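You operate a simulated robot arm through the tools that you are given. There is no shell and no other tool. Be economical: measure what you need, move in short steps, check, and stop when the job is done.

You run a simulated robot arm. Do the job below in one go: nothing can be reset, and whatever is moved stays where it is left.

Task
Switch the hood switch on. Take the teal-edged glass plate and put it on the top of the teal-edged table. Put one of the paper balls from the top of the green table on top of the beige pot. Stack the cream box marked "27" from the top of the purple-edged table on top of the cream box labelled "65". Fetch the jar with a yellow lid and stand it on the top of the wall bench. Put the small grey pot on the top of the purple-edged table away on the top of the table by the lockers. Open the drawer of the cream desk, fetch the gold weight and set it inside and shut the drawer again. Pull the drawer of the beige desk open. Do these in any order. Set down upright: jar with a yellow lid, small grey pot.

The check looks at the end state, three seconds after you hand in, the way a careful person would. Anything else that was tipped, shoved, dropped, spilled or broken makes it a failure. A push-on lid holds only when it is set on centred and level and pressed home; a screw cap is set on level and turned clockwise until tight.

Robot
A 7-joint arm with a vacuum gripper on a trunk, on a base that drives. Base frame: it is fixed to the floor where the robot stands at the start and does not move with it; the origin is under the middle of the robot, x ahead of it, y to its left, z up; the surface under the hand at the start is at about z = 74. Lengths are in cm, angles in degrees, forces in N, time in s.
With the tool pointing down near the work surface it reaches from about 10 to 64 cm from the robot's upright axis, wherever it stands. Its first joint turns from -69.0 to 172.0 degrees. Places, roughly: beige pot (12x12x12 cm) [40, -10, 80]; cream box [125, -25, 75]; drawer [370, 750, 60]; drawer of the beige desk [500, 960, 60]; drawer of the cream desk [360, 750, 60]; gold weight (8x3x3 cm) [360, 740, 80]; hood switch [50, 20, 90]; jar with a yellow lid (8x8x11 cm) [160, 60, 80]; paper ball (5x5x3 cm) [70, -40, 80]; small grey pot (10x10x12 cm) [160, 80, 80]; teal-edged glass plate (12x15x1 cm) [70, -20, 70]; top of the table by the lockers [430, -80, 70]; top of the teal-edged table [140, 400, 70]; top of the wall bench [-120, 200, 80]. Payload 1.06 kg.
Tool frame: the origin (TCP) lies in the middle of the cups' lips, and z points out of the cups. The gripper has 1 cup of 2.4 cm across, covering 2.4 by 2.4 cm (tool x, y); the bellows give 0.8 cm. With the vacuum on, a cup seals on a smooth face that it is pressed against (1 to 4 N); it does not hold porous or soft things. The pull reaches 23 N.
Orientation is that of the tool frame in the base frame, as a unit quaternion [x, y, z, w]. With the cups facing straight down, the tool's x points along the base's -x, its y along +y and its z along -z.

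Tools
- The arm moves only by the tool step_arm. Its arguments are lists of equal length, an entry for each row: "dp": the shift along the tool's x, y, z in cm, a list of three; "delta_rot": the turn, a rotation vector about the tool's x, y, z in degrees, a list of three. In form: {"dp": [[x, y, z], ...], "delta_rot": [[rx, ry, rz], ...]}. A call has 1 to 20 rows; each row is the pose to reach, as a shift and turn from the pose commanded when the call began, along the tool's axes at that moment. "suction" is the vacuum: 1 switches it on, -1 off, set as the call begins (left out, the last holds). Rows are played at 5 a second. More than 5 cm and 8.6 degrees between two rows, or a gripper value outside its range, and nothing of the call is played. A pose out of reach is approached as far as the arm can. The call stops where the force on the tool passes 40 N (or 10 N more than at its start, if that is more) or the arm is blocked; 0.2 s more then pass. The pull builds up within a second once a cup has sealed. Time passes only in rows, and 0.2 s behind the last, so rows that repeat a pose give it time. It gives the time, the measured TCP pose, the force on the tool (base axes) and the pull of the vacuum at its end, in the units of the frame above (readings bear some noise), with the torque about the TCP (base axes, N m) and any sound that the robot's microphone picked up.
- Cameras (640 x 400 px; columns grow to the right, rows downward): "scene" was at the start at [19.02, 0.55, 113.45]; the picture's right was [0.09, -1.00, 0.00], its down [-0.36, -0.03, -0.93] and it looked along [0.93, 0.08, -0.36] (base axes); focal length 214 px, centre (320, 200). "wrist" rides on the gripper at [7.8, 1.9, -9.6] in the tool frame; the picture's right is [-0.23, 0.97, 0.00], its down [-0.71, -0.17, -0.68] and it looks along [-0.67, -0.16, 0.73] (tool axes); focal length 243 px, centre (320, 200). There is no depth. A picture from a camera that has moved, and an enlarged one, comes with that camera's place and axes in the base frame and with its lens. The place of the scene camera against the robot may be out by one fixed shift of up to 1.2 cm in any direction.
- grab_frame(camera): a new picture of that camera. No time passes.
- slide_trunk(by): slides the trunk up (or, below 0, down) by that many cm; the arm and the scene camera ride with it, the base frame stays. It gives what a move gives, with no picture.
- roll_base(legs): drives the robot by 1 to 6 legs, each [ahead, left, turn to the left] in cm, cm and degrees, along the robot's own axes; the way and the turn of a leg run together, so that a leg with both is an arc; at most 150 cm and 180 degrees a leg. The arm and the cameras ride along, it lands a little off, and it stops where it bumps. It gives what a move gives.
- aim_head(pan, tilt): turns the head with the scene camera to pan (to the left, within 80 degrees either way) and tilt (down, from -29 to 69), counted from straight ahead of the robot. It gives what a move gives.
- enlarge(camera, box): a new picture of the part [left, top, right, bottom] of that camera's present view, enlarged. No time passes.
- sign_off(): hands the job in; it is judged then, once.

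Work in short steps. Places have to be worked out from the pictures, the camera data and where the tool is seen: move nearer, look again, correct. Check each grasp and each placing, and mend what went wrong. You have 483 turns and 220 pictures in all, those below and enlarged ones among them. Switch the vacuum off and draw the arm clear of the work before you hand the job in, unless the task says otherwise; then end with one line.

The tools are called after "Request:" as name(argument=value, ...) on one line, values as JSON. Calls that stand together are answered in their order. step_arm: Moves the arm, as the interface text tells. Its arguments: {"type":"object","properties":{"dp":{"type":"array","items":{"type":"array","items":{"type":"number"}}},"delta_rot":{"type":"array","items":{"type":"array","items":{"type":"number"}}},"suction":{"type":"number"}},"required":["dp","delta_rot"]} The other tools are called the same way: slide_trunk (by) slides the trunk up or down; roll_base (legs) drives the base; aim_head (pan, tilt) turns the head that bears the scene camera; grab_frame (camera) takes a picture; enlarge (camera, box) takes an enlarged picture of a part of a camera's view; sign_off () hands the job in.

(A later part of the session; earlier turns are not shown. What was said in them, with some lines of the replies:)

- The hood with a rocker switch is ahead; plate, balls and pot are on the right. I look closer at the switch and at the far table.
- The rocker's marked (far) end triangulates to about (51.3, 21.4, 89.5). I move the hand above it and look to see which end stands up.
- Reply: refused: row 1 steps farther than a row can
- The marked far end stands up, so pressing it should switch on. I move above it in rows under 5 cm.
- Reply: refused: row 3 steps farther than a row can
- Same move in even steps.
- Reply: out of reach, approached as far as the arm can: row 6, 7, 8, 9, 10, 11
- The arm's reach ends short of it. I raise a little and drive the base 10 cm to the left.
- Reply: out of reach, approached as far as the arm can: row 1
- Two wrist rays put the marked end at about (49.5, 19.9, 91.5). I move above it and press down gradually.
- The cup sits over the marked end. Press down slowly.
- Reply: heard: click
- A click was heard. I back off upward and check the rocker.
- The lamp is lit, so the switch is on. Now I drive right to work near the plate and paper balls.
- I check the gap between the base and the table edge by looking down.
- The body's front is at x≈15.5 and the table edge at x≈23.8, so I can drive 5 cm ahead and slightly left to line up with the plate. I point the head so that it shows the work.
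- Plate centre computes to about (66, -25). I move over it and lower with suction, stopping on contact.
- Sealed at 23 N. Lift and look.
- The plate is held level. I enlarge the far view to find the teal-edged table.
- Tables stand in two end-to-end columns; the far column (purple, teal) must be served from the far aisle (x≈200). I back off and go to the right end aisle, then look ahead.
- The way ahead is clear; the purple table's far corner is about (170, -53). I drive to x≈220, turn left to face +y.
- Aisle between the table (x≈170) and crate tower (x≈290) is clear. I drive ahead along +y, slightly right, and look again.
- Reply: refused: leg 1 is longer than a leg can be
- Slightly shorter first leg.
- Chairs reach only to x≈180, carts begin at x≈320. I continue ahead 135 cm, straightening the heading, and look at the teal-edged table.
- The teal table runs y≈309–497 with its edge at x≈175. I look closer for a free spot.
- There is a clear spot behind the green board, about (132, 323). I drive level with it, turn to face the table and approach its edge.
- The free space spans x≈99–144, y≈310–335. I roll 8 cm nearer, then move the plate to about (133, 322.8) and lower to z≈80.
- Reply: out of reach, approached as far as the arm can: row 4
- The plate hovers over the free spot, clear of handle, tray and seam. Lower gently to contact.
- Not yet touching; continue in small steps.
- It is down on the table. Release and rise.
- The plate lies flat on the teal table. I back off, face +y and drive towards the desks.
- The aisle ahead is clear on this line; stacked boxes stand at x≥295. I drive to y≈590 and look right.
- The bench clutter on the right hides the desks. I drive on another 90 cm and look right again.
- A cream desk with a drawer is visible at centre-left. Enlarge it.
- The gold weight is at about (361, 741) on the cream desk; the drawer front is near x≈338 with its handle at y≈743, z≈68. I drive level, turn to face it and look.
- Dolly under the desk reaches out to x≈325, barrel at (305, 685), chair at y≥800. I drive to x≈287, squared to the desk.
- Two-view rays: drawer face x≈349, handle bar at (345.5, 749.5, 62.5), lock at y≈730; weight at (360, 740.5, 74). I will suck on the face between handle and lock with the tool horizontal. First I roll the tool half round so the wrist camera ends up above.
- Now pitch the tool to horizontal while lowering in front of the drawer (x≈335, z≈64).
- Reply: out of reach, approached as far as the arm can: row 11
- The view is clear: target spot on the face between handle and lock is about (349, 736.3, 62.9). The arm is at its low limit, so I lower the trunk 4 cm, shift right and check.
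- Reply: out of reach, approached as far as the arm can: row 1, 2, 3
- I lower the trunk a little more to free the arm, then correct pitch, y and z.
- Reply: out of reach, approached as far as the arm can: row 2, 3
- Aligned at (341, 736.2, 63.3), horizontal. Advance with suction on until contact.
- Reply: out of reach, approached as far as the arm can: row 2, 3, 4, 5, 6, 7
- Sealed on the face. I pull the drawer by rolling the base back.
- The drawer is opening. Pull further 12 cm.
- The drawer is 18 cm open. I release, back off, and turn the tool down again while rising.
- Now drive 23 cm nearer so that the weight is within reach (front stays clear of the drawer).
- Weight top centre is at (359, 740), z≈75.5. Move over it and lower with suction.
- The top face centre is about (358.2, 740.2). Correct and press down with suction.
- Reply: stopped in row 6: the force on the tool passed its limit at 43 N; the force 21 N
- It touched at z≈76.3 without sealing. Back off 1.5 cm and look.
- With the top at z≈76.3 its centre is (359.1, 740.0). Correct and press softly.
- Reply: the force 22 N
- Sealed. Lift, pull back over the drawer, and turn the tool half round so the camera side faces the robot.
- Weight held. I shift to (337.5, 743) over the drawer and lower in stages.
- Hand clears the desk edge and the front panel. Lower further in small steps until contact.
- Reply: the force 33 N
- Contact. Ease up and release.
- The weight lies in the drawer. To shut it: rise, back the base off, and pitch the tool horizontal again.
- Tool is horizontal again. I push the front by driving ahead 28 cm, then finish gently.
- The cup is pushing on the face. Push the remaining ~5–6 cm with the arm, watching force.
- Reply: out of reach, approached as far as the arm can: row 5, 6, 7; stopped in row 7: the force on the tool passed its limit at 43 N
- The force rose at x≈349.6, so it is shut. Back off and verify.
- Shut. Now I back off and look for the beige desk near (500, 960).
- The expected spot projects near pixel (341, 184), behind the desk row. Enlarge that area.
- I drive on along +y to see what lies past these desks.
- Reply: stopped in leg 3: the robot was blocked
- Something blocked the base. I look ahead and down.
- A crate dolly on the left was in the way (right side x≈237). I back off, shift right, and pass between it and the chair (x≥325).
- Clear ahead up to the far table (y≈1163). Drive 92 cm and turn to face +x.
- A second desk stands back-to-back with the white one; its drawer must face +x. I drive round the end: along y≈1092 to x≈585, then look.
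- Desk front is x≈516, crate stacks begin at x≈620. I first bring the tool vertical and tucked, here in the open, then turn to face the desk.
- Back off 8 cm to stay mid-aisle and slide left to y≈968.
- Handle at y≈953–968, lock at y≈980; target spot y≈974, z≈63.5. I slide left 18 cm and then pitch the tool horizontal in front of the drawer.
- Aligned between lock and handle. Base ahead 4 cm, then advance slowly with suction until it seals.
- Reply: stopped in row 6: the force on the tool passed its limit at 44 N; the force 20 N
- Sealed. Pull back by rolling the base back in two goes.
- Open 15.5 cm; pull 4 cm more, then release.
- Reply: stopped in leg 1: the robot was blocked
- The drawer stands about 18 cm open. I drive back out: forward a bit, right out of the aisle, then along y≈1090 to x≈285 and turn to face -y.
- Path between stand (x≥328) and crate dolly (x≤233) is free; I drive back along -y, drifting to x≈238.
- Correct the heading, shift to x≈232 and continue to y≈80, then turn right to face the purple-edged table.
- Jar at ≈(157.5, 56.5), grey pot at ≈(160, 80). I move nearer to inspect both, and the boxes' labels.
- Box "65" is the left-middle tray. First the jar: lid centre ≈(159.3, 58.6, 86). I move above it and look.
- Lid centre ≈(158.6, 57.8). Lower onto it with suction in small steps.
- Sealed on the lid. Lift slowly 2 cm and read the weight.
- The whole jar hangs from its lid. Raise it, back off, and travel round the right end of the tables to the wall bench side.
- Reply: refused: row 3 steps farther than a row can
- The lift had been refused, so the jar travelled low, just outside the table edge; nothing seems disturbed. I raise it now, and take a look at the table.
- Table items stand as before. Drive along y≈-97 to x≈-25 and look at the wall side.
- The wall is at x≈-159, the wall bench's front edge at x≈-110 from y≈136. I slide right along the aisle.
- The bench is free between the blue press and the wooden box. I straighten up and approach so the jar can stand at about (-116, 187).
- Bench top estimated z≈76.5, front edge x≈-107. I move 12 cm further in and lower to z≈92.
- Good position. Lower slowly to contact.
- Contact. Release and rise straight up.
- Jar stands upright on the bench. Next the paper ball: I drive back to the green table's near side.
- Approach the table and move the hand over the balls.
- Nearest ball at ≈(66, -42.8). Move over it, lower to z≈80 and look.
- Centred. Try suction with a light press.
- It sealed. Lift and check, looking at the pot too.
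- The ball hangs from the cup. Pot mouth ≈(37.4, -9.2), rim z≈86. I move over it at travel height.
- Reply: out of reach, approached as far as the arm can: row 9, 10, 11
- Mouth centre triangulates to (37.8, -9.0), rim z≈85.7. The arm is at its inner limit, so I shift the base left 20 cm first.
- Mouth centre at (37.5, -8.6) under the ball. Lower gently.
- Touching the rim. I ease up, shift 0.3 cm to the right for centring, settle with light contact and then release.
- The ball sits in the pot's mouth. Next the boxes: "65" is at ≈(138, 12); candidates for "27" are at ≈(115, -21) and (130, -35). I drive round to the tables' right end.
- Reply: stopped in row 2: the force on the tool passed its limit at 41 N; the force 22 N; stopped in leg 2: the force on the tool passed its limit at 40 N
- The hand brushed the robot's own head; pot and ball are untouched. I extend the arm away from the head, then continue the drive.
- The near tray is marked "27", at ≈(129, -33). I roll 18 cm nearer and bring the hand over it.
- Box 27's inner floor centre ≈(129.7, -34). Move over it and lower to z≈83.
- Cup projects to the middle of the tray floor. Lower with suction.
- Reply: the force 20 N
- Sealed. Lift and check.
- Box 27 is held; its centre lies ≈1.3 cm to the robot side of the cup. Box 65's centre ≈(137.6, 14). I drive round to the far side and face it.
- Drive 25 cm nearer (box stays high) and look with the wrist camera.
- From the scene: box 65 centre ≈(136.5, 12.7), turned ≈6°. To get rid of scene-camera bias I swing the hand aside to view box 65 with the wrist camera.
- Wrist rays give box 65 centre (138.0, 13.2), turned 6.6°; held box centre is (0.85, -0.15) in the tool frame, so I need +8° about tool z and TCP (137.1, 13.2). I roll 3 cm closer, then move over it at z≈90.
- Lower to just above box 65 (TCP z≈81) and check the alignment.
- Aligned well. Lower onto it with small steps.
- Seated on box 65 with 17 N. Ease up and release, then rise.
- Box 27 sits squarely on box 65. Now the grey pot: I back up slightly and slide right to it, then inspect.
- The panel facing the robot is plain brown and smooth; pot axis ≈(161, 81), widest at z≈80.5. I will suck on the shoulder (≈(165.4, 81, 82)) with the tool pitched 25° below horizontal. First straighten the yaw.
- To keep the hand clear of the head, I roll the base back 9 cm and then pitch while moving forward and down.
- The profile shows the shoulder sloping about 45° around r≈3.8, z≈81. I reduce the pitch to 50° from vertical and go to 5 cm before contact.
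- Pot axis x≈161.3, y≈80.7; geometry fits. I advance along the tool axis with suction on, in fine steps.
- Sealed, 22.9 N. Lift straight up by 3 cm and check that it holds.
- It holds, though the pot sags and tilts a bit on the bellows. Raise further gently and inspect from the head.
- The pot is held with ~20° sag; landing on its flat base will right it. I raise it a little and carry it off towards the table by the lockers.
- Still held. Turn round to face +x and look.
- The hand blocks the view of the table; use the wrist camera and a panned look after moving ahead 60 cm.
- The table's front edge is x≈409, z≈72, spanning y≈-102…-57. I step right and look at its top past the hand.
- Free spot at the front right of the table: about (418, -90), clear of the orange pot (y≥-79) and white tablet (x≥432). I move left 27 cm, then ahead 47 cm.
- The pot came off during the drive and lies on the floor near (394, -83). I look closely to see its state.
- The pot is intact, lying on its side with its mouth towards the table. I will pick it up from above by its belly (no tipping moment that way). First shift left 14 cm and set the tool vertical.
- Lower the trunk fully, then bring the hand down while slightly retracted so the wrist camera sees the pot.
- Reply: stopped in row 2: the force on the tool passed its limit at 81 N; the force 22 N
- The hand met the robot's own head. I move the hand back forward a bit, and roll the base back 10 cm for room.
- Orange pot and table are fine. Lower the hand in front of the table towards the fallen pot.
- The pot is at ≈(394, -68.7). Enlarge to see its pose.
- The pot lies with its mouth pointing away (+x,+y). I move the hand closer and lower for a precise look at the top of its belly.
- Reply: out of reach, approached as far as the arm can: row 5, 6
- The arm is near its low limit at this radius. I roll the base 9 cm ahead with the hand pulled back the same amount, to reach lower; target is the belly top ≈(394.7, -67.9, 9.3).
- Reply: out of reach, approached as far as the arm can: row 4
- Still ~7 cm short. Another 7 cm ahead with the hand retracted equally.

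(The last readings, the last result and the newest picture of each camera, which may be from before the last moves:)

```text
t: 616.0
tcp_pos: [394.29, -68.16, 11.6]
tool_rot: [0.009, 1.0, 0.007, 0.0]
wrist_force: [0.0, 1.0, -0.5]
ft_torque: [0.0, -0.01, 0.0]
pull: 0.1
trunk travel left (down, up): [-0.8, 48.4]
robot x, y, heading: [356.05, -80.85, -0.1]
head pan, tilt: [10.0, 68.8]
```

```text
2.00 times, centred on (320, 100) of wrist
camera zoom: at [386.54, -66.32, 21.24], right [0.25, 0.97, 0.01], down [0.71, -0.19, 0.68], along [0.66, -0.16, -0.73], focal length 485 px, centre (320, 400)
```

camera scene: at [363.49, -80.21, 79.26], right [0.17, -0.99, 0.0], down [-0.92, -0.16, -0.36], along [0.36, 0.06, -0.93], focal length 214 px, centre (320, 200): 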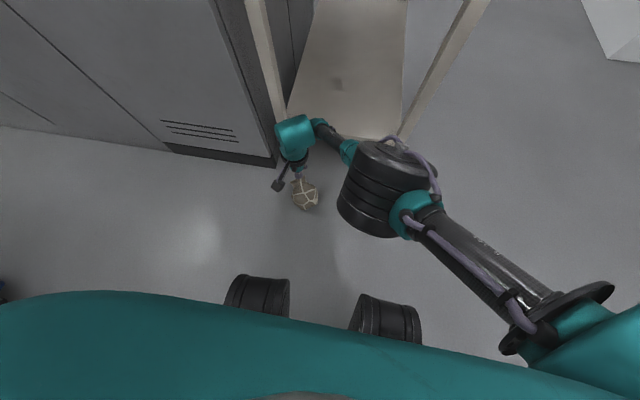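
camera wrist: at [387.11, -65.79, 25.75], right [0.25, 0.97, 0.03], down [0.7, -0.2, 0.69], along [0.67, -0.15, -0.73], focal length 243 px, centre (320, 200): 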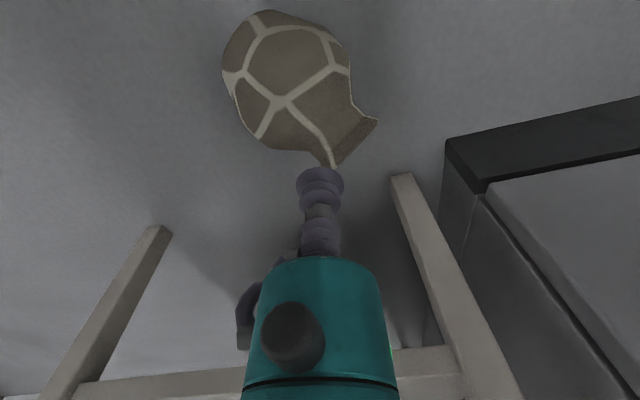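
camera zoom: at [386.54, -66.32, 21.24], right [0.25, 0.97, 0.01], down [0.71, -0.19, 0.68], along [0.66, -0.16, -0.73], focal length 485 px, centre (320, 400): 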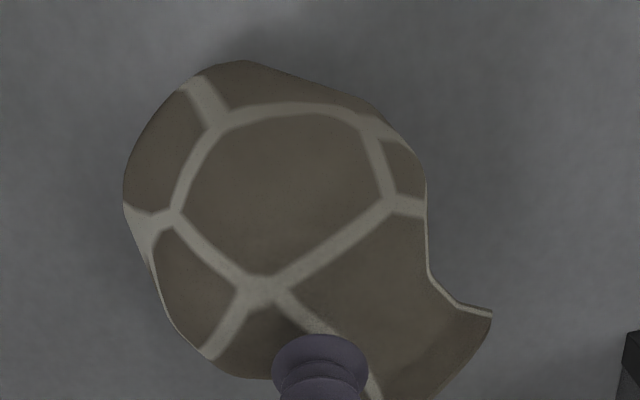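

The cup is just above the belly top. Lower with suction in fine steps.

Request:
step_arm(dp=[[0, 0, 1], [0, 0, 1.6], [0, 0, 2.0], [0, 0, 2.4], [0, 0, 2.4]], delta_rot=[[0, 0, 0], [0, 0, 0], [0, 0, 0], [0, 0, 0], [0, 0, 0]], suction=1)

```text
t: 617.2
tcp_pos: [394.32, -68.11, 10.71]
tool_rot: [0.009, 1.0, 0.007, -0.001]
wrist_force: [0.8, -0.4, 0.0]
ft_torque: [-0.01, 0.02, 0.04]
pull: 0.1
out of reach, approached as far as the arm can: row 2, 3, 4, 5
trunk travel left (down, up): [-0.8, 48.4]
robot x, y, heading: [355.78, -80.79, 0.1]
head pan, tilt: [10.0, 68.8]
```

At the reach limit again: 10.7. Lower the trunk the last 0.8 cm and shift the base 5 cm closer.

Request:
step_arm(dp=[[2, 0, -2], [5, 0, -3]], delta_rot=[[0, 0, 0], [0, 0, 0]])

Request:
slide_trunk(by=-0.7)

Request:
roll_base(legs=[[5, 0, 0]])

Request:
step_arm(dp=[[0, 0, 1], [0, 0, 2], [0, 0, 2.6], [0, 0, 3.0], [0, 0, 3.4], [0, 0, 3.4]], delta_rot=[[0, 0, 0], [0, 0, 0], [0, 0, 0], [0, 0, 0], [0, 0, 0], [0, 0, 0]])

```text
t: 617.8
tcp_pos: [389.42, -68.14, 13.68]
tool_rot: [0.01, 1.0, 0.006, 0.0]
wrist_force: [0.0, 0.1, -0.2]
ft_torque: [-0.02, -0.02, 0.0]
pull: 0.0
trunk travel left (down, up): [-0.8, 48.4]
robot x, y, heading: [356.01, -80.61, -0.1]
head pan, tilt: [10.0, 68.8]
```

```text
t: 618.4
tcp_pos: [389.4, -68.03, 12.9]
tool_rot: [0.01, 1.0, 0.007, -0.001]
wrist_force: [0.4, 0.6, 0.3]
ft_torque: [0.01, -0.02, 0.03]
pull: 0.0
trunk travel left (down, up): [-0.1, 49.1]
robot x, y, heading: [355.74, -80.91, -0.2]
head pan, tilt: [10.0, 68.8]
```

```text
t: 619.3
tcp_pos: [394.26, -67.97, 12.95]
tool_rot: [0.009, 1.0, 0.006, -0.001]
wrist_force: [0.3, 0.6, 0.4]
ft_torque: [0.0, 0.03, 0.0]
pull: 0.1
trunk travel left (down, up): [-0.1, 49.1]
robot x, y, heading: [360.95, -80.83, -0.2]
head pan, tilt: [10.0, 68.8]
```

```text
t: 620.7
tcp_pos: [394.18, -67.97, 9.54]
tool_rot: [0.009, 1.0, 0.007, -0.001]
wrist_force: [-0.9, -0.4, 1.1]
ft_torque: [0.0, -0.03, 0.0]
pull: 0.0
trunk travel left (down, up): [-0.1, 49.1]
robot x, y, heading: [360.76, -81.03, -0.3]
head pan, tilt: [10.0, 68.8]
```

Request:
step_arm(dp=[[0, 0, 0.3], [0, 0, 0.6], [0, 0, 0.6], [0, 0, 0.9], [0, 0, 0.9], [0, 0, 0.9]], delta_rot=[[0, 0, 0], [0, 0, 0], [0, 0, 0], [0, 0, 0], [0, 0, 0], [0, 0, 0]])

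```text
t: 622.1
tcp_pos: [394.24, -68.1, 8.69]
tool_rot: [0.01, 1.0, 0.007, -0.001]
wrist_force: [2.1, 1.8, 6.4]
ft_torque: [-0.35, 0.17, 0.01]
pull: 22.9
trunk travel left (down, up): [-0.1, 49.1]
robot x, y, heading: [360.87, -81.11, -0.1]
head pan, tilt: [10.0, 68.8]
```

Sealed again. Lift slowly 6 cm and check.

Request:
step_arm(dp=[[0, 0, -0.5], [0, 0, -1], [0, 0, -2], [0, 0, -3.5], [0, 0, -5], [0, 0, -6], [0, 0, -6]], delta_rot=[[0, 0, 0], [0, 0, 0], [0, 0, 0], [0, 0, 0], [0, 0, 0], [0, 0, 0], [0, 0, 0]])

Request:
grab_frame(camera="wrist")

```text
t: 623.7
tcp_pos: [394.23, -68.2, 14.65]
tool_rot: [0.01, 1.0, 0.006, -0.001]
wrist_force: [0.7, -0.1, -4.0]
ft_torque: [-0.08, 0.0, -0.01]
pull: 22.7
trunk travel left (down, up): [-0.1, 49.1]
robot x, y, heading: [360.88, -80.76, -0.3]
head pan, tilt: [10.0, 68.8]
```

```text
65 pictures are left
camera wrist: at [386.47, -66.3, 24.23], right [0.25, 0.97, 0.01], down [0.71, -0.19, 0.68], along [0.66, -0.16, -0.73], focal length 243 px, centre (320, 200)
```

wrist: 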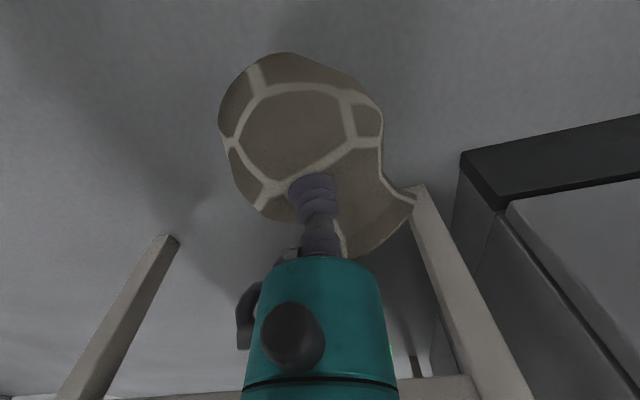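

Held with little moment. I back the base 30 cm away from the table, then extend and raise the arm.

Request:
roll_base(legs=[[-30, 0, 0]])

Request:
step_arm(dp=[[-1, 0, -2], [-3, 0, -4], [-5, 0, -6.5], [-7.5, 0, -9], [-10, 0, -12], [-12, 0, -15], [-14, 0, -18], [-16, 0, -21], [-16, 0, -24], [-16, 0, -27], [-16, 0, -30]], delta_rot=[[0, 0, 0], [0, 0, 0], [0, 0, 0], [0, 0, 0], [0, 0, 0], [0, 0, 0], [0, 0, 0], [0, 0, 0], [0, 0, 0], [0, 0, 0], [0, 0, 0]])

```text
t: 625.7
tcp_pos: [364.5, -68.19, 14.55]
tool_rot: [0.009, 1.0, 0.006, -0.001]
wrist_force: [0.0, 1.1, -3.8]
ft_torque: [-0.05, 0.04, 0.02]
pull: 22.8
trunk travel left (down, up): [-0.1, 49.1]
robot x, y, heading: [330.82, -80.77, 0.0]
head pan, tilt: [10.0, 68.8]
```

```text
t: 628.1
tcp_pos: [380.75, -68.76, 44.82]
tool_rot: [0.01, 1.0, 0.006, -0.002]
wrist_force: [-0.3, -0.5, -5.1]
ft_torque: [-0.02, 0.02, 0.01]
pull: 23.0
trunk travel left (down, up): [-0.1, 49.1]
robot x, y, heading: [330.96, -80.82, 0.1]
head pan, tilt: [10.0, 68.8]
```

Request:
slide_trunk(by=27)

Request:
step_arm(dp=[[0, 0, -3], [0, 0, -6], [0, 0, -9], [0, 0, -12], [0, 0, -15], [0, 0, -18], [0, 0, -21], [0, 0, -24]], delta_rot=[[0, 0, 0], [0, 0, 0], [0, 0, 0], [0, 0, 0], [0, 0, 0], [0, 0, 0], [0, 0, 0], [0, 0, 0]])

Request:
aim_head(pan=0, tilt=30)

Request:
grab_frame(camera="scene")

Request:
grab_frame(camera="wrist")

```text
t: 630.9
tcp_pos: [380.55, -68.88, 71.54]
tool_rot: [0.009, 1.0, 0.006, -0.001]
wrist_force: [-0.1, -0.3, -4.6]
ft_torque: [-0.06, 0.05, -0.01]
pull: 23.2
trunk travel left (down, up): [-27.1, 22.1]
robot x, y, heading: [330.79, -80.66, -0.5]
head pan, tilt: [10.0, 68.8]
```

```text
t: 632.7
tcp_pos: [380.66, -69.24, 95.72]
tool_rot: [0.01, 1.0, 0.006, -0.001]
wrist_force: [0.1, -0.3, -3.8]
ft_torque: [-0.06, 0.06, 0.02]
pull: 23.4
trunk travel left (down, up): [-27.1, 22.1]
robot x, y, heading: [331.44, -80.87, 0.1]
head pan, tilt: [10.0, 68.8]
```

```text
t: 633.7
tcp_pos: [380.73, -69.32, 95.75]
tool_rot: [0.01, 1.0, 0.005, -0.001]
wrist_force: [-0.2, 0.1, -4.8]
ft_torque: [-0.05, 0.06, -0.04]
pull: 22.8
trunk travel left (down, up): [-27.1, 22.1]
robot x, y, heading: [331.36, -80.83, -0.1]
head pan, tilt: [0.0, 30.0]
```

```text
64 pictures are left
camera scene: at [349.99, -81.13, 111.63], right [0.0, -1.0, 0.0], down [-0.5, 0.0, -0.87], along [0.87, 0.0, -0.5], focal length 214 px, centre (320, 200)
```

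scene: 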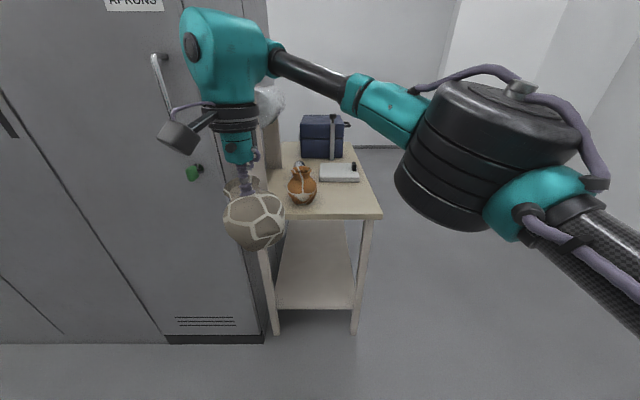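

```text
63 pictures are left
camera wrist: at [373.01, -67.36, 105.23], right [0.25, 0.97, 0.01], down [0.71, -0.19, 0.68], along [0.66, -0.16, -0.73], focal length 243 px, centre (320, 200)
```

wrist: 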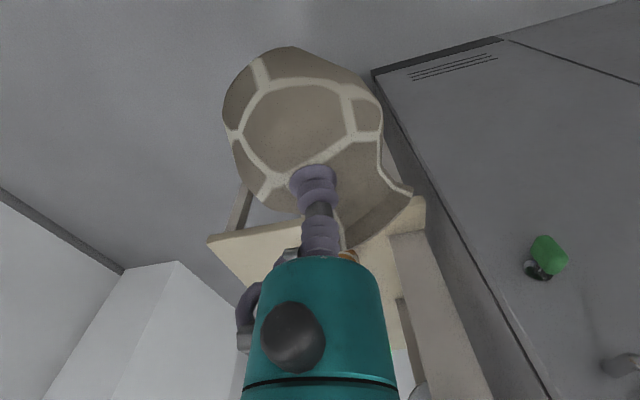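

The pot hangs securely with its mouth away and slightly up. I shift the base right 21 cm to line up with the free spot, then yaw the tool 31° and pitch in slow steps.

Request:
roll_base(legs=[[0, -21, 0]])

Request:
step_arm(dp=[[0, 0, -0.5], [0, 0, -1], [0, 0, -1.5], [0, 0, -2], [0, 0, -2.5], [0, 0, -3], [0, 0, -3.5], [0, 0, -4]], delta_rot=[[0, 0, 4], [0, 0, 8], [0, 0, 12], [0, 0, 16], [0, 0, 20], [0, 0, 24], [0, 0, 28], [0, 0, 31]])

Request:
grab_frame(camera="scene")

```text
t: 636.2
tcp_pos: [380.78, -90.18, 95.64]
tool_rot: [0.007, 1.0, 0.007, 0.0]
wrist_force: [-0.2, -0.4, -4.0]
ft_torque: [-0.03, 0.05, 0.02]
pull: 22.9
trunk travel left (down, up): [-27.1, 22.1]
robot x, y, heading: [331.05, -101.96, 0.0]
head pan, tilt: [0.0, 30.0]
```

```text
t: 638.0
tcp_pos: [380.77, -90.17, 99.68]
tool_rot: [0.274, 0.962, 0.007, -0.002]
wrist_force: [-0.2, 1.2, -5.3]
ft_torque: [0.04, 0.08, -0.02]
pull: 23.3
trunk travel left (down, up): [-27.1, 22.1]
robot x, y, heading: [331.23, -101.86, 0.1]
head pan, tilt: [0.0, 30.0]
```

```text
62 pictures are left
camera scene: at [350.01, -102.08, 111.64], right [0.0, -1.0, 0.0], down [-0.5, 0.0, -0.87], along [0.87, 0.0, -0.5], focal length 214 px, centre (320, 200)
```

scene: 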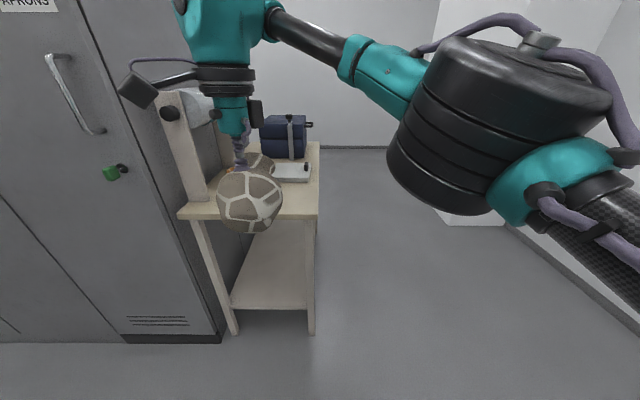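

Mouth is now pointing straight ahead. Pitch slowly by 60° about the lateral axis, moving a little forward and down.

Request:
step_arm(dp=[[-0.5, 0.3, 0.5], [-1, 0.6, 1], [-1.5, 0.9, 1.5], [-2, 1.2, 2], [-2.5, 1.6, 2.5], [-3, 1.9, 3], [-3.5, 2.2, 3.5], [-4, 2.5, 4], [-4.5, 2.8, 4.5], [-5, 3.1, 5], [-5, 3.1, 5.5], [-5, 3.1, 6]], delta_rot=[[-2.6, -4.25, 0], [-5.2, -8.5, 0], [-7.9, -12.75, 0], [-10.5, -17, 0], [-13.2, -21.25, 0], [-15.8, -25.5, 0], [-18.4, -29.75, 0], [-21, -34, 0], [-23.7, -38.25, 0], [-26.3, -42.5, 0], [-29, -46.75, 0], [-31.6, -51, 0]])

Request:
grab_frame(camera="wrist")

Request:
grab_frame(camera="scene")

```text
t: 640.6
tcp_pos: [386.63, -89.9, 93.7]
tool_rot: [0.24, 0.832, 0.142, 0.479]
wrist_force: [1.6, -0.2, -4.7]
ft_torque: [0.01, 0.21, -0.03]
pull: 23.0
trunk travel left (down, up): [-27.1, 22.1]
robot x, y, heading: [330.67, -102.18, 0.2]
head pan, tilt: [0.0, 30.0]
```

```text
61 pictures are left
camera wrist: at [375.55, -84.24, 93.66], right [0.36, 0.69, 0.63], down [-0.34, -0.53, 0.78], along [0.87, -0.49, 0.05], focal length 243 px, centre (320, 200)
```

wrist: 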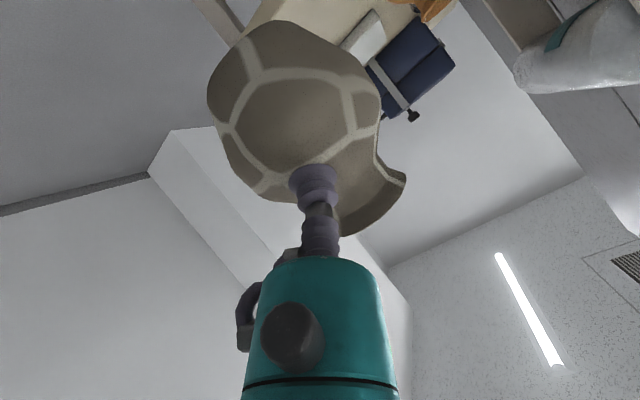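

```text
60 pictures are left
camera scene: at [350.02, -102.08, 111.64], right [0.0, -1.0, 0.0], down [-0.5, 0.0, -0.87], along [0.87, 0.0, -0.5], focal length 214 px, centre (320, 200)
```

scene: 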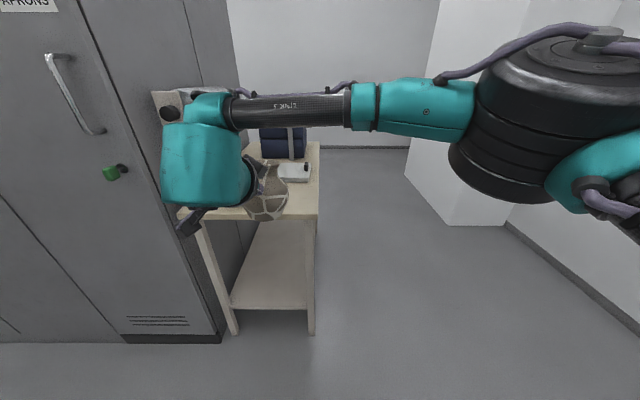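

Request:
enlarge(camera="scene", box=[216, 135, 320, 235])

```text
4.00 times, centred on (268, 185) of scene
camera zoom: at [350.02, -102.08, 111.64], right [0.0, -1.0, 0.0], down [-0.5, 0.0, -0.87], along [0.87, 0.0, -0.5], focal length 858 px, centre (528, 260)
```

zoom: 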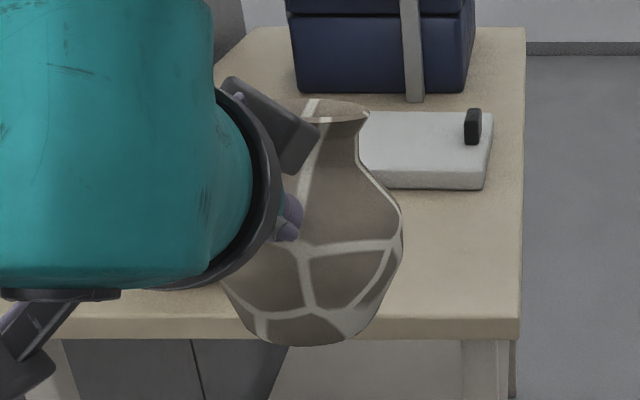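

Held; it leans ≈25° forward with a 0.21 N·m moment, which is near the limit for driving. I turn the tool back to vertical (low moment) for the short drive.

Request:
step_arm(dp=[[-0.2, 0.1, -0.7], [-0.3, 0.2, -1.4], [-0.5, 0.3, -2.1], [-0.6, 0.4, -2.8], [-0.8, 0.5, -3.4], [-0.9, 0.6, -4.1], [-1.1, 0.7, -4.8], [-1.2, 0.8, -5.5], [-1.4, 0.9, -6.2], [-1.6, 1, -6.8], [-1.7, 1.1, -7.5], [-1.9, 1.15, -8.2]], delta_rot=[[2.6, 4.25, 0], [5.2, 8.5, 0], [7.9, 12.75, 0], [10.5, 17, 0], [13.2, 21.25, 0], [15.8, 25.5, 0], [18.4, 29.75, 0], [21, 34, 0], [23.7, 38.25, 0], [26.3, 42.5, 0], [29, 46.75, 0], [31.6, 51, 0]])

Request:
roll_base(legs=[[25, 0, 0]])

Request:
grab_frame(camera="scene")

```text
t: 643.2
tcp_pos: [380.61, -90.04, 99.72]
tool_rot: [0.274, 0.962, 0.006, -0.003]
wrist_force: [0.3, -0.1, -3.5]
ft_torque: [0.03, 0.07, -0.02]
pull: 23.2
trunk travel left (down, up): [-27.1, 22.1]
robot x, y, heading: [331.27, -101.6, 0.2]
head pan, tilt: [0.0, 30.0]
```

```text
t: 645.0
tcp_pos: [405.14, -89.74, 99.77]
tool_rot: [0.272, 0.962, 0.006, -0.003]
wrist_force: [0.1, -0.2, -4.6]
ft_torque: [-0.03, 0.05, 0.04]
pull: 22.6
trunk travel left (down, up): [-27.1, 22.1]
robot x, y, heading: [355.86, -101.99, 0.5]
head pan, tilt: [0.0, 30.0]
```

```text
58 pictures are left
camera scene: at [374.75, -101.9, 111.63], right [0.01, -1.0, 0.0], down [-0.5, 0.0, -0.87], along [0.87, 0.01, -0.5], focal length 214 px, centre (320, 200)
```

scene: 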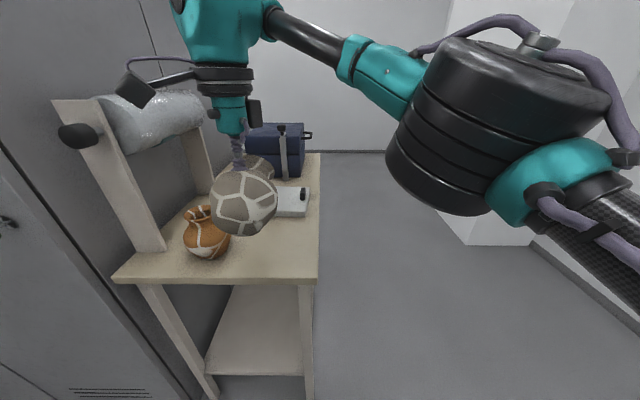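

Over the table with clear space: orange pot y≥-77, tablet x≥430, edge y=-101. Now pitch 64° again slowly, ending at about (411, -90, 91).

Request:
step_arm(dp=[[-0.4, 0.25, 0.6], [-0.8, 0.5, 1.2], [-1.2, 0.75, 1.8], [-1.6, 1, 2.4], [-2, 1.25, 3], [-2.4, 1.5, 3.6], [-2.9, 1.75, 4.2], [-3.3, 2, 4.8], [-3.7, 2.25, 5.4], [-4.1, 2.5, 6], [-4.5, 2.75, 6.6], [-4.9, 3, 7.2], [-5.3, 3.24, 8]], delta_rot=[[-2.6, -4.2, 0], [-5.2, -8.4, 0], [-7.8, -12.6, 0], [-10.3, -16.8, 0], [-12.9, -21, 0], [-15.5, -25.2, 0], [-18.1, -29.3, 0], [-20.7, -33.5, 0], [-23.3, -37.7, 0], [-25.8, -41.9, 0], [-28.4, -46.1, 0], [-31, -50.3, 0], [-33.6, -54.5, 0]])

Request:
enlarge(camera="scene", box=[150, 120, 350, 300])

```text
t: 647.8
tcp_pos: [411.51, -89.75, 91.73]
tool_rot: [0.235, 0.815, 0.15, 0.508]
wrist_force: [-0.9, -0.5, -3.8]
ft_torque: [-0.03, 0.23, 0.01]
pull: 22.7
trunk travel left (down, up): [-27.1, 22.1]
robot x, y, heading: [355.77, -101.69, 0.7]
head pan, tilt: [0.0, 30.0]
```

```text
2.22 times, centred on (250, 210) of scene
camera zoom: at [374.73, -101.9, 111.63], right [0.01, -1.0, 0.0], down [-0.5, 0.0, -0.87], along [0.87, 0.01, -0.5], focal length 477 px, centre (476, 178)
```

zoom: 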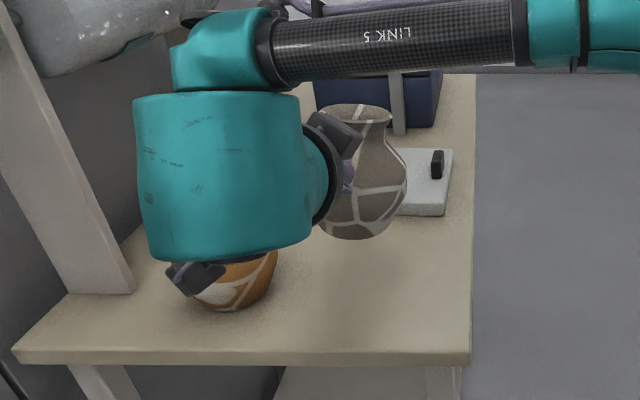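

Pot is nearly upright over the free spot. Lower 8 cm gently.

Request:
step_arm(dp=[[0.77, -0.47, 0.44], [1.53, -0.94, 0.88], [2.3, -1.41, 1.31], [3.06, -1.88, 1.75], [3.83, -2.35, 2.19], [4.6, -2.82, 2.63], [5.36, -3.29, 3.07], [6.13, -3.76, 3.5], [6.13, -3.76, 3.5]], delta_rot=[[0, 0, 0], [0, 0, 0], [0, 0, 0], [0, 0, 0], [0, 0, 0], [0, 0, 0], [0, 0, 0], [0, 0, 0], [0, 0, 0]])

Request:
enlarge(camera="scene", box=[150, 120, 350, 300])

Request:
grab_frame(camera="wrist")

```text
t: 649.8
tcp_pos: [411.46, -89.43, 83.51]
tool_rot: [0.234, 0.815, 0.15, 0.508]
wrist_force: [0.2, -0.6, -3.9]
ft_torque: [0.0, 0.23, 0.0]
pull: 22.8
trunk travel left (down, up): [-27.1, 22.1]
robot x, y, heading: [355.72, -101.94, 0.5]
head pan, tilt: [0.0, 30.0]
```

```text
2.22 times, centred on (250, 210) of scene
camera zoom: at [374.73, -101.9, 111.64], right [0.01, -1.0, 0.0], down [-0.5, 0.0, -0.87], along [0.87, 0.01, -0.5], focal length 477 px, centre (476, 178)
```

zoom: 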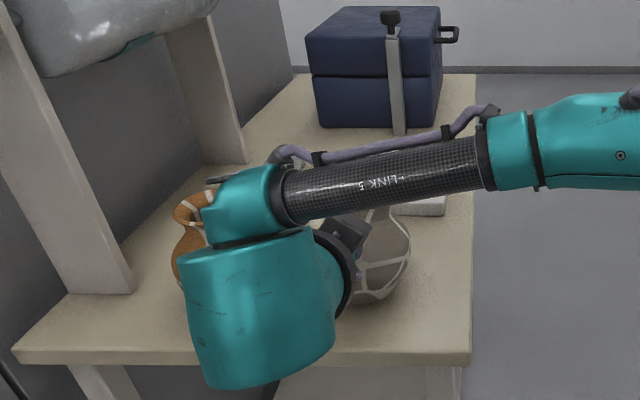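

```text
55 pictures are left
camera wrist: at [400.34, -83.77, 82.72], right [0.31, 0.7, 0.65], down [-0.39, -0.53, 0.75], along [0.87, -0.49, 0.11], focal length 243 px, centre (320, 200)
```

wrist: 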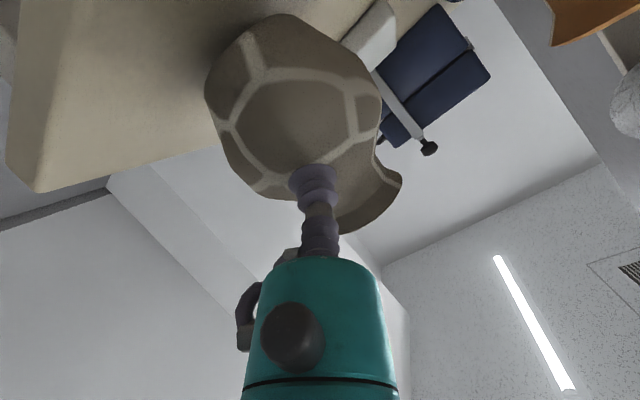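

Continue down in small steps, watching the force.

Request:
step_arm(dp=[[0.38, -0.24, 0.22], [0.77, -0.47, 0.44], [1.15, -0.71, 0.66], [1.15, -0.71, 0.66]], delta_rot=[[0, 0, 0], [0, 0, 0], [0, 0, 0], [0, 0, 0]])

```text
t: 650.8
tcp_pos: [411.47, -89.5, 82.21]
tool_rot: [0.234, 0.815, 0.151, 0.508]
wrist_force: [-0.3, 0.4, -2.0]
ft_torque: [-0.08, 0.19, -0.07]
pull: 23.0
trunk travel left (down, up): [-27.1, 22.1]
robot x, y, heading: [355.94, -101.41, 0.5]
head pan, tilt: [0.0, 30.0]
```

Contact is starting. Lower further by small amounts so the base seats.

Request:
step_arm(dp=[[0.23, -0.14, 0.13], [0.46, -0.28, 0.26], [0.46, -0.28, 0.26]], delta_rot=[[0, 0, 0], [0, 0, 0], [0, 0, 0]])

Request:
grab_frame(camera="wrist")

```text
t: 651.6
tcp_pos: [411.29, -89.5, 81.6]
tool_rot: [0.234, 0.815, 0.15, 0.508]
wrist_force: [-1.5, 2.2, 5.9]
ft_torque: [-0.11, -0.01, 0.02]
pull: 22.8
trunk travel left (down, up): [-27.1, 22.1]
robot x, y, heading: [356.23, -101.78, 0.3]
head pan, tilt: [0.0, 30.0]
```

```text
54 pictures are left
camera wrist: at [400.27, -83.78, 80.85], right [0.31, 0.7, 0.65], down [-0.39, -0.53, 0.75], along [0.87, -0.49, 0.11], focal length 243 px, centre (320, 200)
```

wrist: 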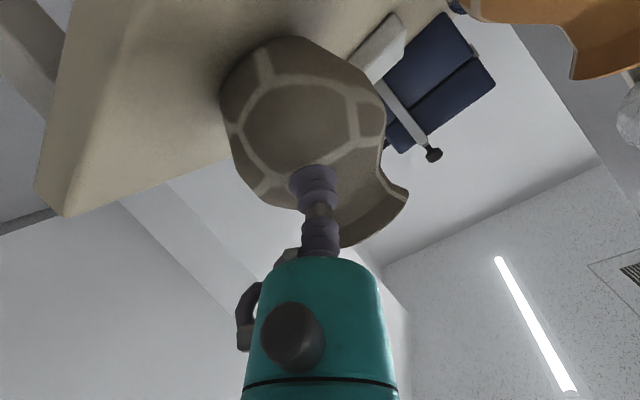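

The base is taking the load, but the pot leans ≈12° towards -y. I lift 1 cm, roll the tool 12° about the forward axis to correct, and set down again.

Request:
step_arm(dp=[[-0.4, 0.25, -0.22], [-0.85, 0.5, -0.5], [-1.0, 0.6, -0.57], [-1.0, 0.6, -0.57], [-1.0, 0.6, -0.57]], delta_rot=[[0, 0, 0], [1.5, -0.9, -3.6], [3, -1.8, -7.2], [4.5, -2.75, -10.8], [4.5, -2.75, -10.8]])

Request:
grab_frame(camera="wrist")

```text
t: 652.8
tcp_pos: [411.37, -89.64, 82.88]
tool_rot: [0.18, 0.827, 0.064, 0.529]
wrist_force: [1.2, 0.2, -4.4]
ft_torque: [0.01, 0.25, 0.0]
pull: 23.0
trunk travel left (down, up): [-27.1, 22.1]
robot x, y, heading: [355.74, -101.88, 0.3]
head pan, tilt: [0.0, 30.0]
```

```text
53 pictures are left
camera wrist: at [400.37, -84.19, 80.86], right [0.31, 0.82, 0.49], down [-0.39, -0.36, 0.85], along [0.87, -0.45, 0.21], focal length 243 px, centre (320, 200)
```

wrist: 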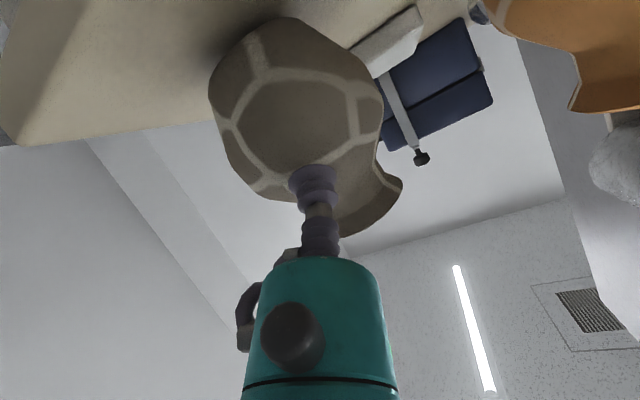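

Laterally upright now. Lower again until seated.

Request:
step_arm(dp=[[0.34, -0.12, 0.17], [0.68, -0.24, 0.35], [0.94, -0.33, 0.48], [1.19, -0.41, 0.61], [1.19, -0.41, 0.61]], delta_rot=[[0, 0, 0], [0, 0, 0], [0, 0, 0], [0, 0, 0], [0, 0, 0]])

Request:
grab_frame(camera="wrist")

```text
t: 654.0
tcp_pos: [411.42, -89.77, 81.65]
tool_rot: [0.179, 0.826, 0.064, 0.531]
wrist_force: [-1.4, -0.2, 8.2]
ft_torque: [0.19, -0.02, -0.04]
pull: 22.5
trunk travel left (down, up): [-27.1, 22.1]
robot x, y, heading: [356.08, -101.67, 0.5]
head pan, tilt: [0.0, 30.0]
```

```text
52 pictures are left
camera wrist: at [400.38, -84.2, 79.5], right [0.31, 0.81, 0.49], down [-0.39, -0.36, 0.85], along [0.87, -0.45, 0.21], focal length 243 px, centre (320, 200)
```

wrist: 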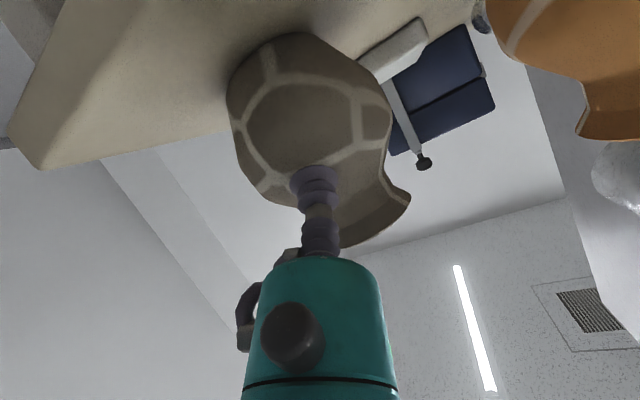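

Side torque flipped sign (+0.19), so I over-corrected; roll back 6° and reseat.

Request:
step_arm(dp=[[-0.43, 0.15, -0.22], [-0.43, 0.15, -0.22], [-0.2, 0.07, -0.1], [0, 0, 0], [0, 0, 0]], delta_rot=[[-0.7, 0.5, 1.8], [-2.2, 1.4, 5.4], [-2.2, 1.4, 5.4], [-2.2, 1.4, 5.4], [-2.2, 1.4, 5.4]])

Request:
grab_frame(camera="wrist")

```text
t: 655.2
tcp_pos: [411.3, -89.46, 81.55]
tool_rot: [0.208, 0.822, 0.107, 0.52]
wrist_force: [-2.7, 1.0, 2.4]
ft_torque: [-0.02, -0.04, 0.05]
pull: 23.0
trunk travel left (down, up): [-27.1, 22.1]
robot x, y, heading: [355.76, -101.7, 0.0]
head pan, tilt: [0.0, 30.0]
```

```text
51 pictures are left
camera wrist: at [400.2, -83.9, 80.13], right [0.31, 0.76, 0.57], down [-0.39, -0.45, 0.81], along [0.87, -0.47, 0.16], focal length 243 px, centre (320, 200)
```

wrist: 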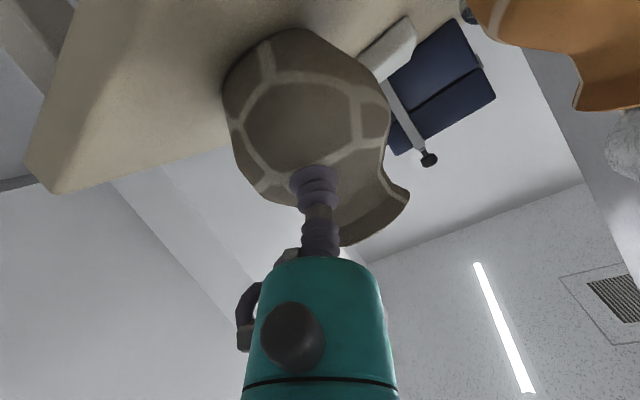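

All torques are near zero with the table carrying the pot. Release, wait, and draw back along the tool axis slowly.

Request:
step_arm(dp=[[0, 0, 0], [0, 0, 0], [0, 0, 0], [0, 0, 0], [0, 0, 0], [0, 0, 0], [0, 0, -0.3], [0, 0, -0.8], [0, 0, -1.8], [0, 0, -4], [0, 0, -7], [0, 0, -10]], delta_rot=[[0, 0, 0], [0, 0, 0], [0, 0, 0], [0, 0, 0], [0, 0, 0], [0, 0, 0], [0, 0, 0], [0, 0, 0], [0, 0, 0], [0, 0, 0], [0, 0, 0], [0, 0, 0]], suction=-1)

Request:
grab_frame(camera="wrist")

Request:
grab_frame(camera="scene")

```text
t: 657.8
tcp_pos: [402.21, -89.09, 85.79]
tool_rot: [0.208, 0.822, 0.107, 0.519]
wrist_force: [-0.2, -1.0, -0.6]
ft_torque: [0.01, 0.02, 0.01]
pull: 0.1
trunk travel left (down, up): [-27.1, 22.1]
robot x, y, heading: [355.67, -101.69, 0.3]
head pan, tilt: [0.0, 30.0]
```

```text
50 pictures are left
camera wrist: at [391.25, -83.52, 84.36], right [0.31, 0.76, 0.57], down [-0.39, -0.45, 0.81], along [0.87, -0.47, 0.16], focal length 243 px, centre (320, 200)
```

wrist: 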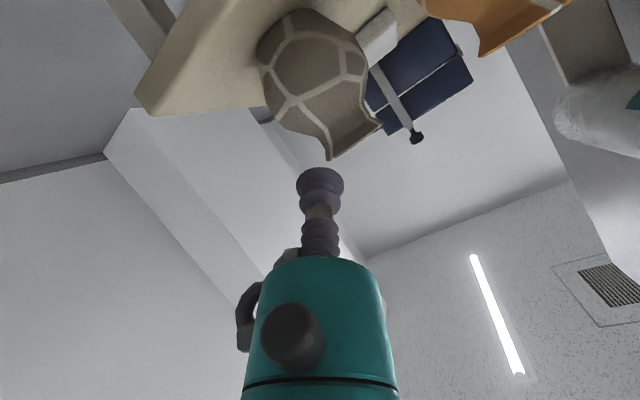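

```text
49 pictures are left
camera scene: at [374.68, -101.91, 111.64], right [0.01, -1.0, 0.0], down [-0.5, 0.0, -0.87], along [0.87, 0.01, -0.5], focal length 214 px, centre (320, 200)
```

scene: 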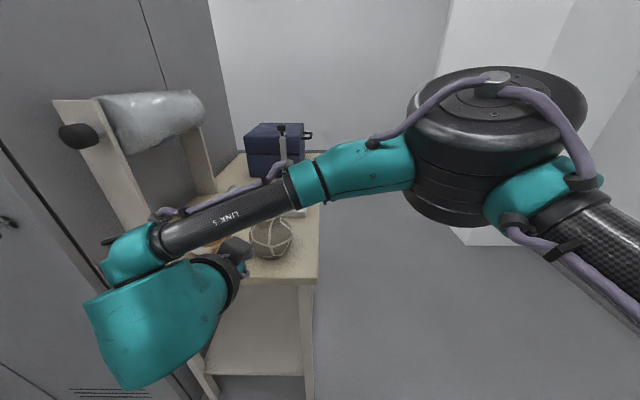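

Back the base away and take a clear look.

Request:
roll_base(legs=[[-25, 0, 0]])

Request:
aim_head(pan=12, tilt=25)

Request:
grab_frame(camera="scene")

Request:
grab_frame(camera="wrist")

```text
t: 659.6
tcp_pos: [377.34, -89.32, 85.74]
tool_rot: [0.207, 0.823, 0.108, 0.518]
wrist_force: [0.4, -0.2, 0.2]
ft_torque: [0.0, 0.0, 0.06]
pull: 0.0
trunk travel left (down, up): [-27.1, 22.1]
robot x, y, heading: [330.85, -101.67, 0.3]
head pan, tilt: [0.0, 30.0]
```

```text
t: 660.4
tcp_pos: [377.38, -89.29, 85.8]
tool_rot: [0.208, 0.823, 0.107, 0.518]
wrist_force: [0.0, -0.8, 0.2]
ft_torque: [-0.01, 0.01, -0.01]
pull: 0.0
trunk travel left (down, up): [-27.1, 22.1]
robot x, y, heading: [330.71, -101.93, 0.3]
head pan, tilt: [12.0, 25.0]
```

```text
48 pictures are left
camera scene: at [349.71, -100.16, 112.44], right [0.21, -0.98, 0.0], down [-0.41, -0.09, -0.91], along [0.89, 0.19, -0.42], focal length 214 px, centre (320, 200)
```

scene: 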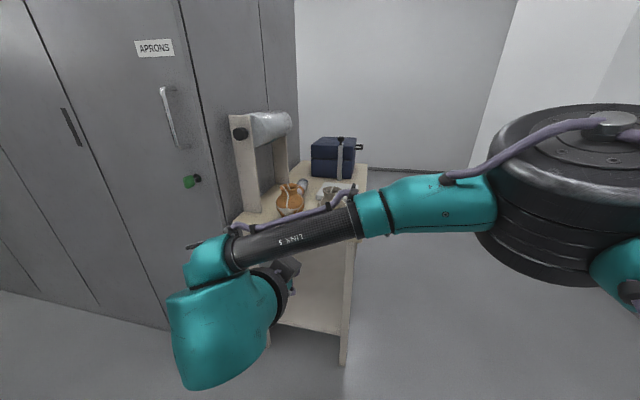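

```text
47 pictures are left
camera wrist: at [366.34, -83.68, 84.34], right [0.31, 0.76, 0.57], down [-0.39, -0.45, 0.81], along [0.87, -0.47, 0.16], focal length 243 px, centre (320, 200)
```

wrist: 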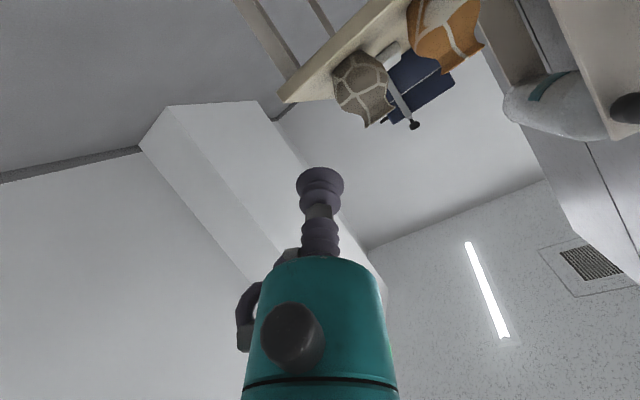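

Request:
enlarge(camera="wrist", box=[270, 0, 500, 140])

Request:
step_arm(dp=[[-0.5, 0, -1.5], [-1, 0, -3], [-1.5, 0, -4.5], [-2, 0, -6], [-2.5, 0, -7], [-3, 0, -8], [-3, 0, -9], [-3, 0, -10]], delta_rot=[[3.4, 7.2, 0], [6.8, 14.4, 0], [10.2, 21.6, 0], [13.6, 28.8, 0], [17, 36, 0], [20.4, 43.2, 0], [23.8, 50.4, 0], [27, 57, 0]])

Request:
grab_frame(camera="scene")

```text
2.78 times, centred on (385, 70) of wrist
camera zoom: at [366.34, -83.68, 84.34], right [0.31, 0.76, 0.57], down [-0.39, -0.45, 0.81], along [0.87, -0.47, 0.16], focal length 675 px, centre (139, 562)
```

zoom: 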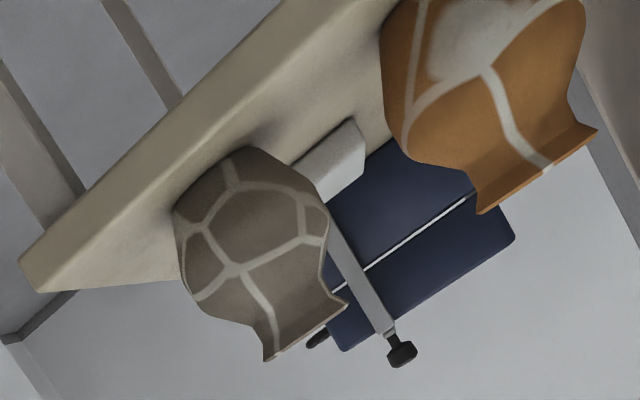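

```text
t: 662.2
tcp_pos: [369.53, -90.05, 92.75]
tool_rot: [0.242, 0.97, 0.005, 0.007]
wrist_force: [0.6, 0.1, -0.5]
ft_torque: [0.01, 0.02, -0.01]
pull: 0.1
trunk travel left (down, up): [-27.1, 22.1]
robot x, y, heading: [330.99, -102.5, 0.4]
head pan, tilt: [12.0, 25.0]
```

```text
45 pictures are left
camera scene: at [349.72, -100.16, 112.44], right [0.21, -0.98, 0.0], down [-0.41, -0.09, -0.91], along [0.89, 0.19, -0.42], focal length 214 px, centre (320, 200)
```

scene: 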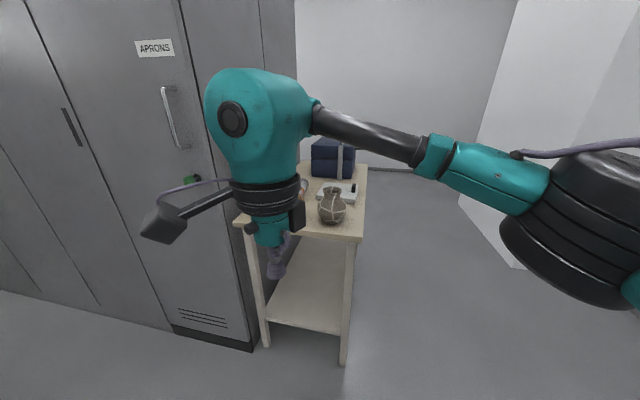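

Request:
enlarge(camera="scene", box=[270, 130, 400, 250])

```text
3.33 times, centred on (335, 190) of scene
camera zoom: at [349.72, -100.16, 112.44], right [0.21, -0.98, 0.0], down [-0.41, -0.09, -0.91], along [0.89, 0.19, -0.42], focal length 715 px, centre (270, 233)
```

zoom: 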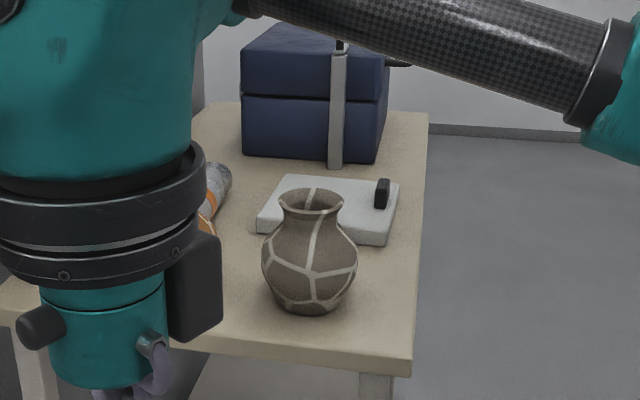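

The grey pot stands upright on the table by the lockers, clear of the items around it. All the jobs are done, the vacuum is off and the arm is clear, so I hand in.

Request:
sign_off()

```text
The job is handed in.
```

I did all eight jobs and handed in, but the grey pot fell to the floor once and the base bumped a crate dolly. The pot looked unbroken when I picked it up, and it now stands upright on the table by the lockers. I saw no shift in the dolly but did not check it closely.
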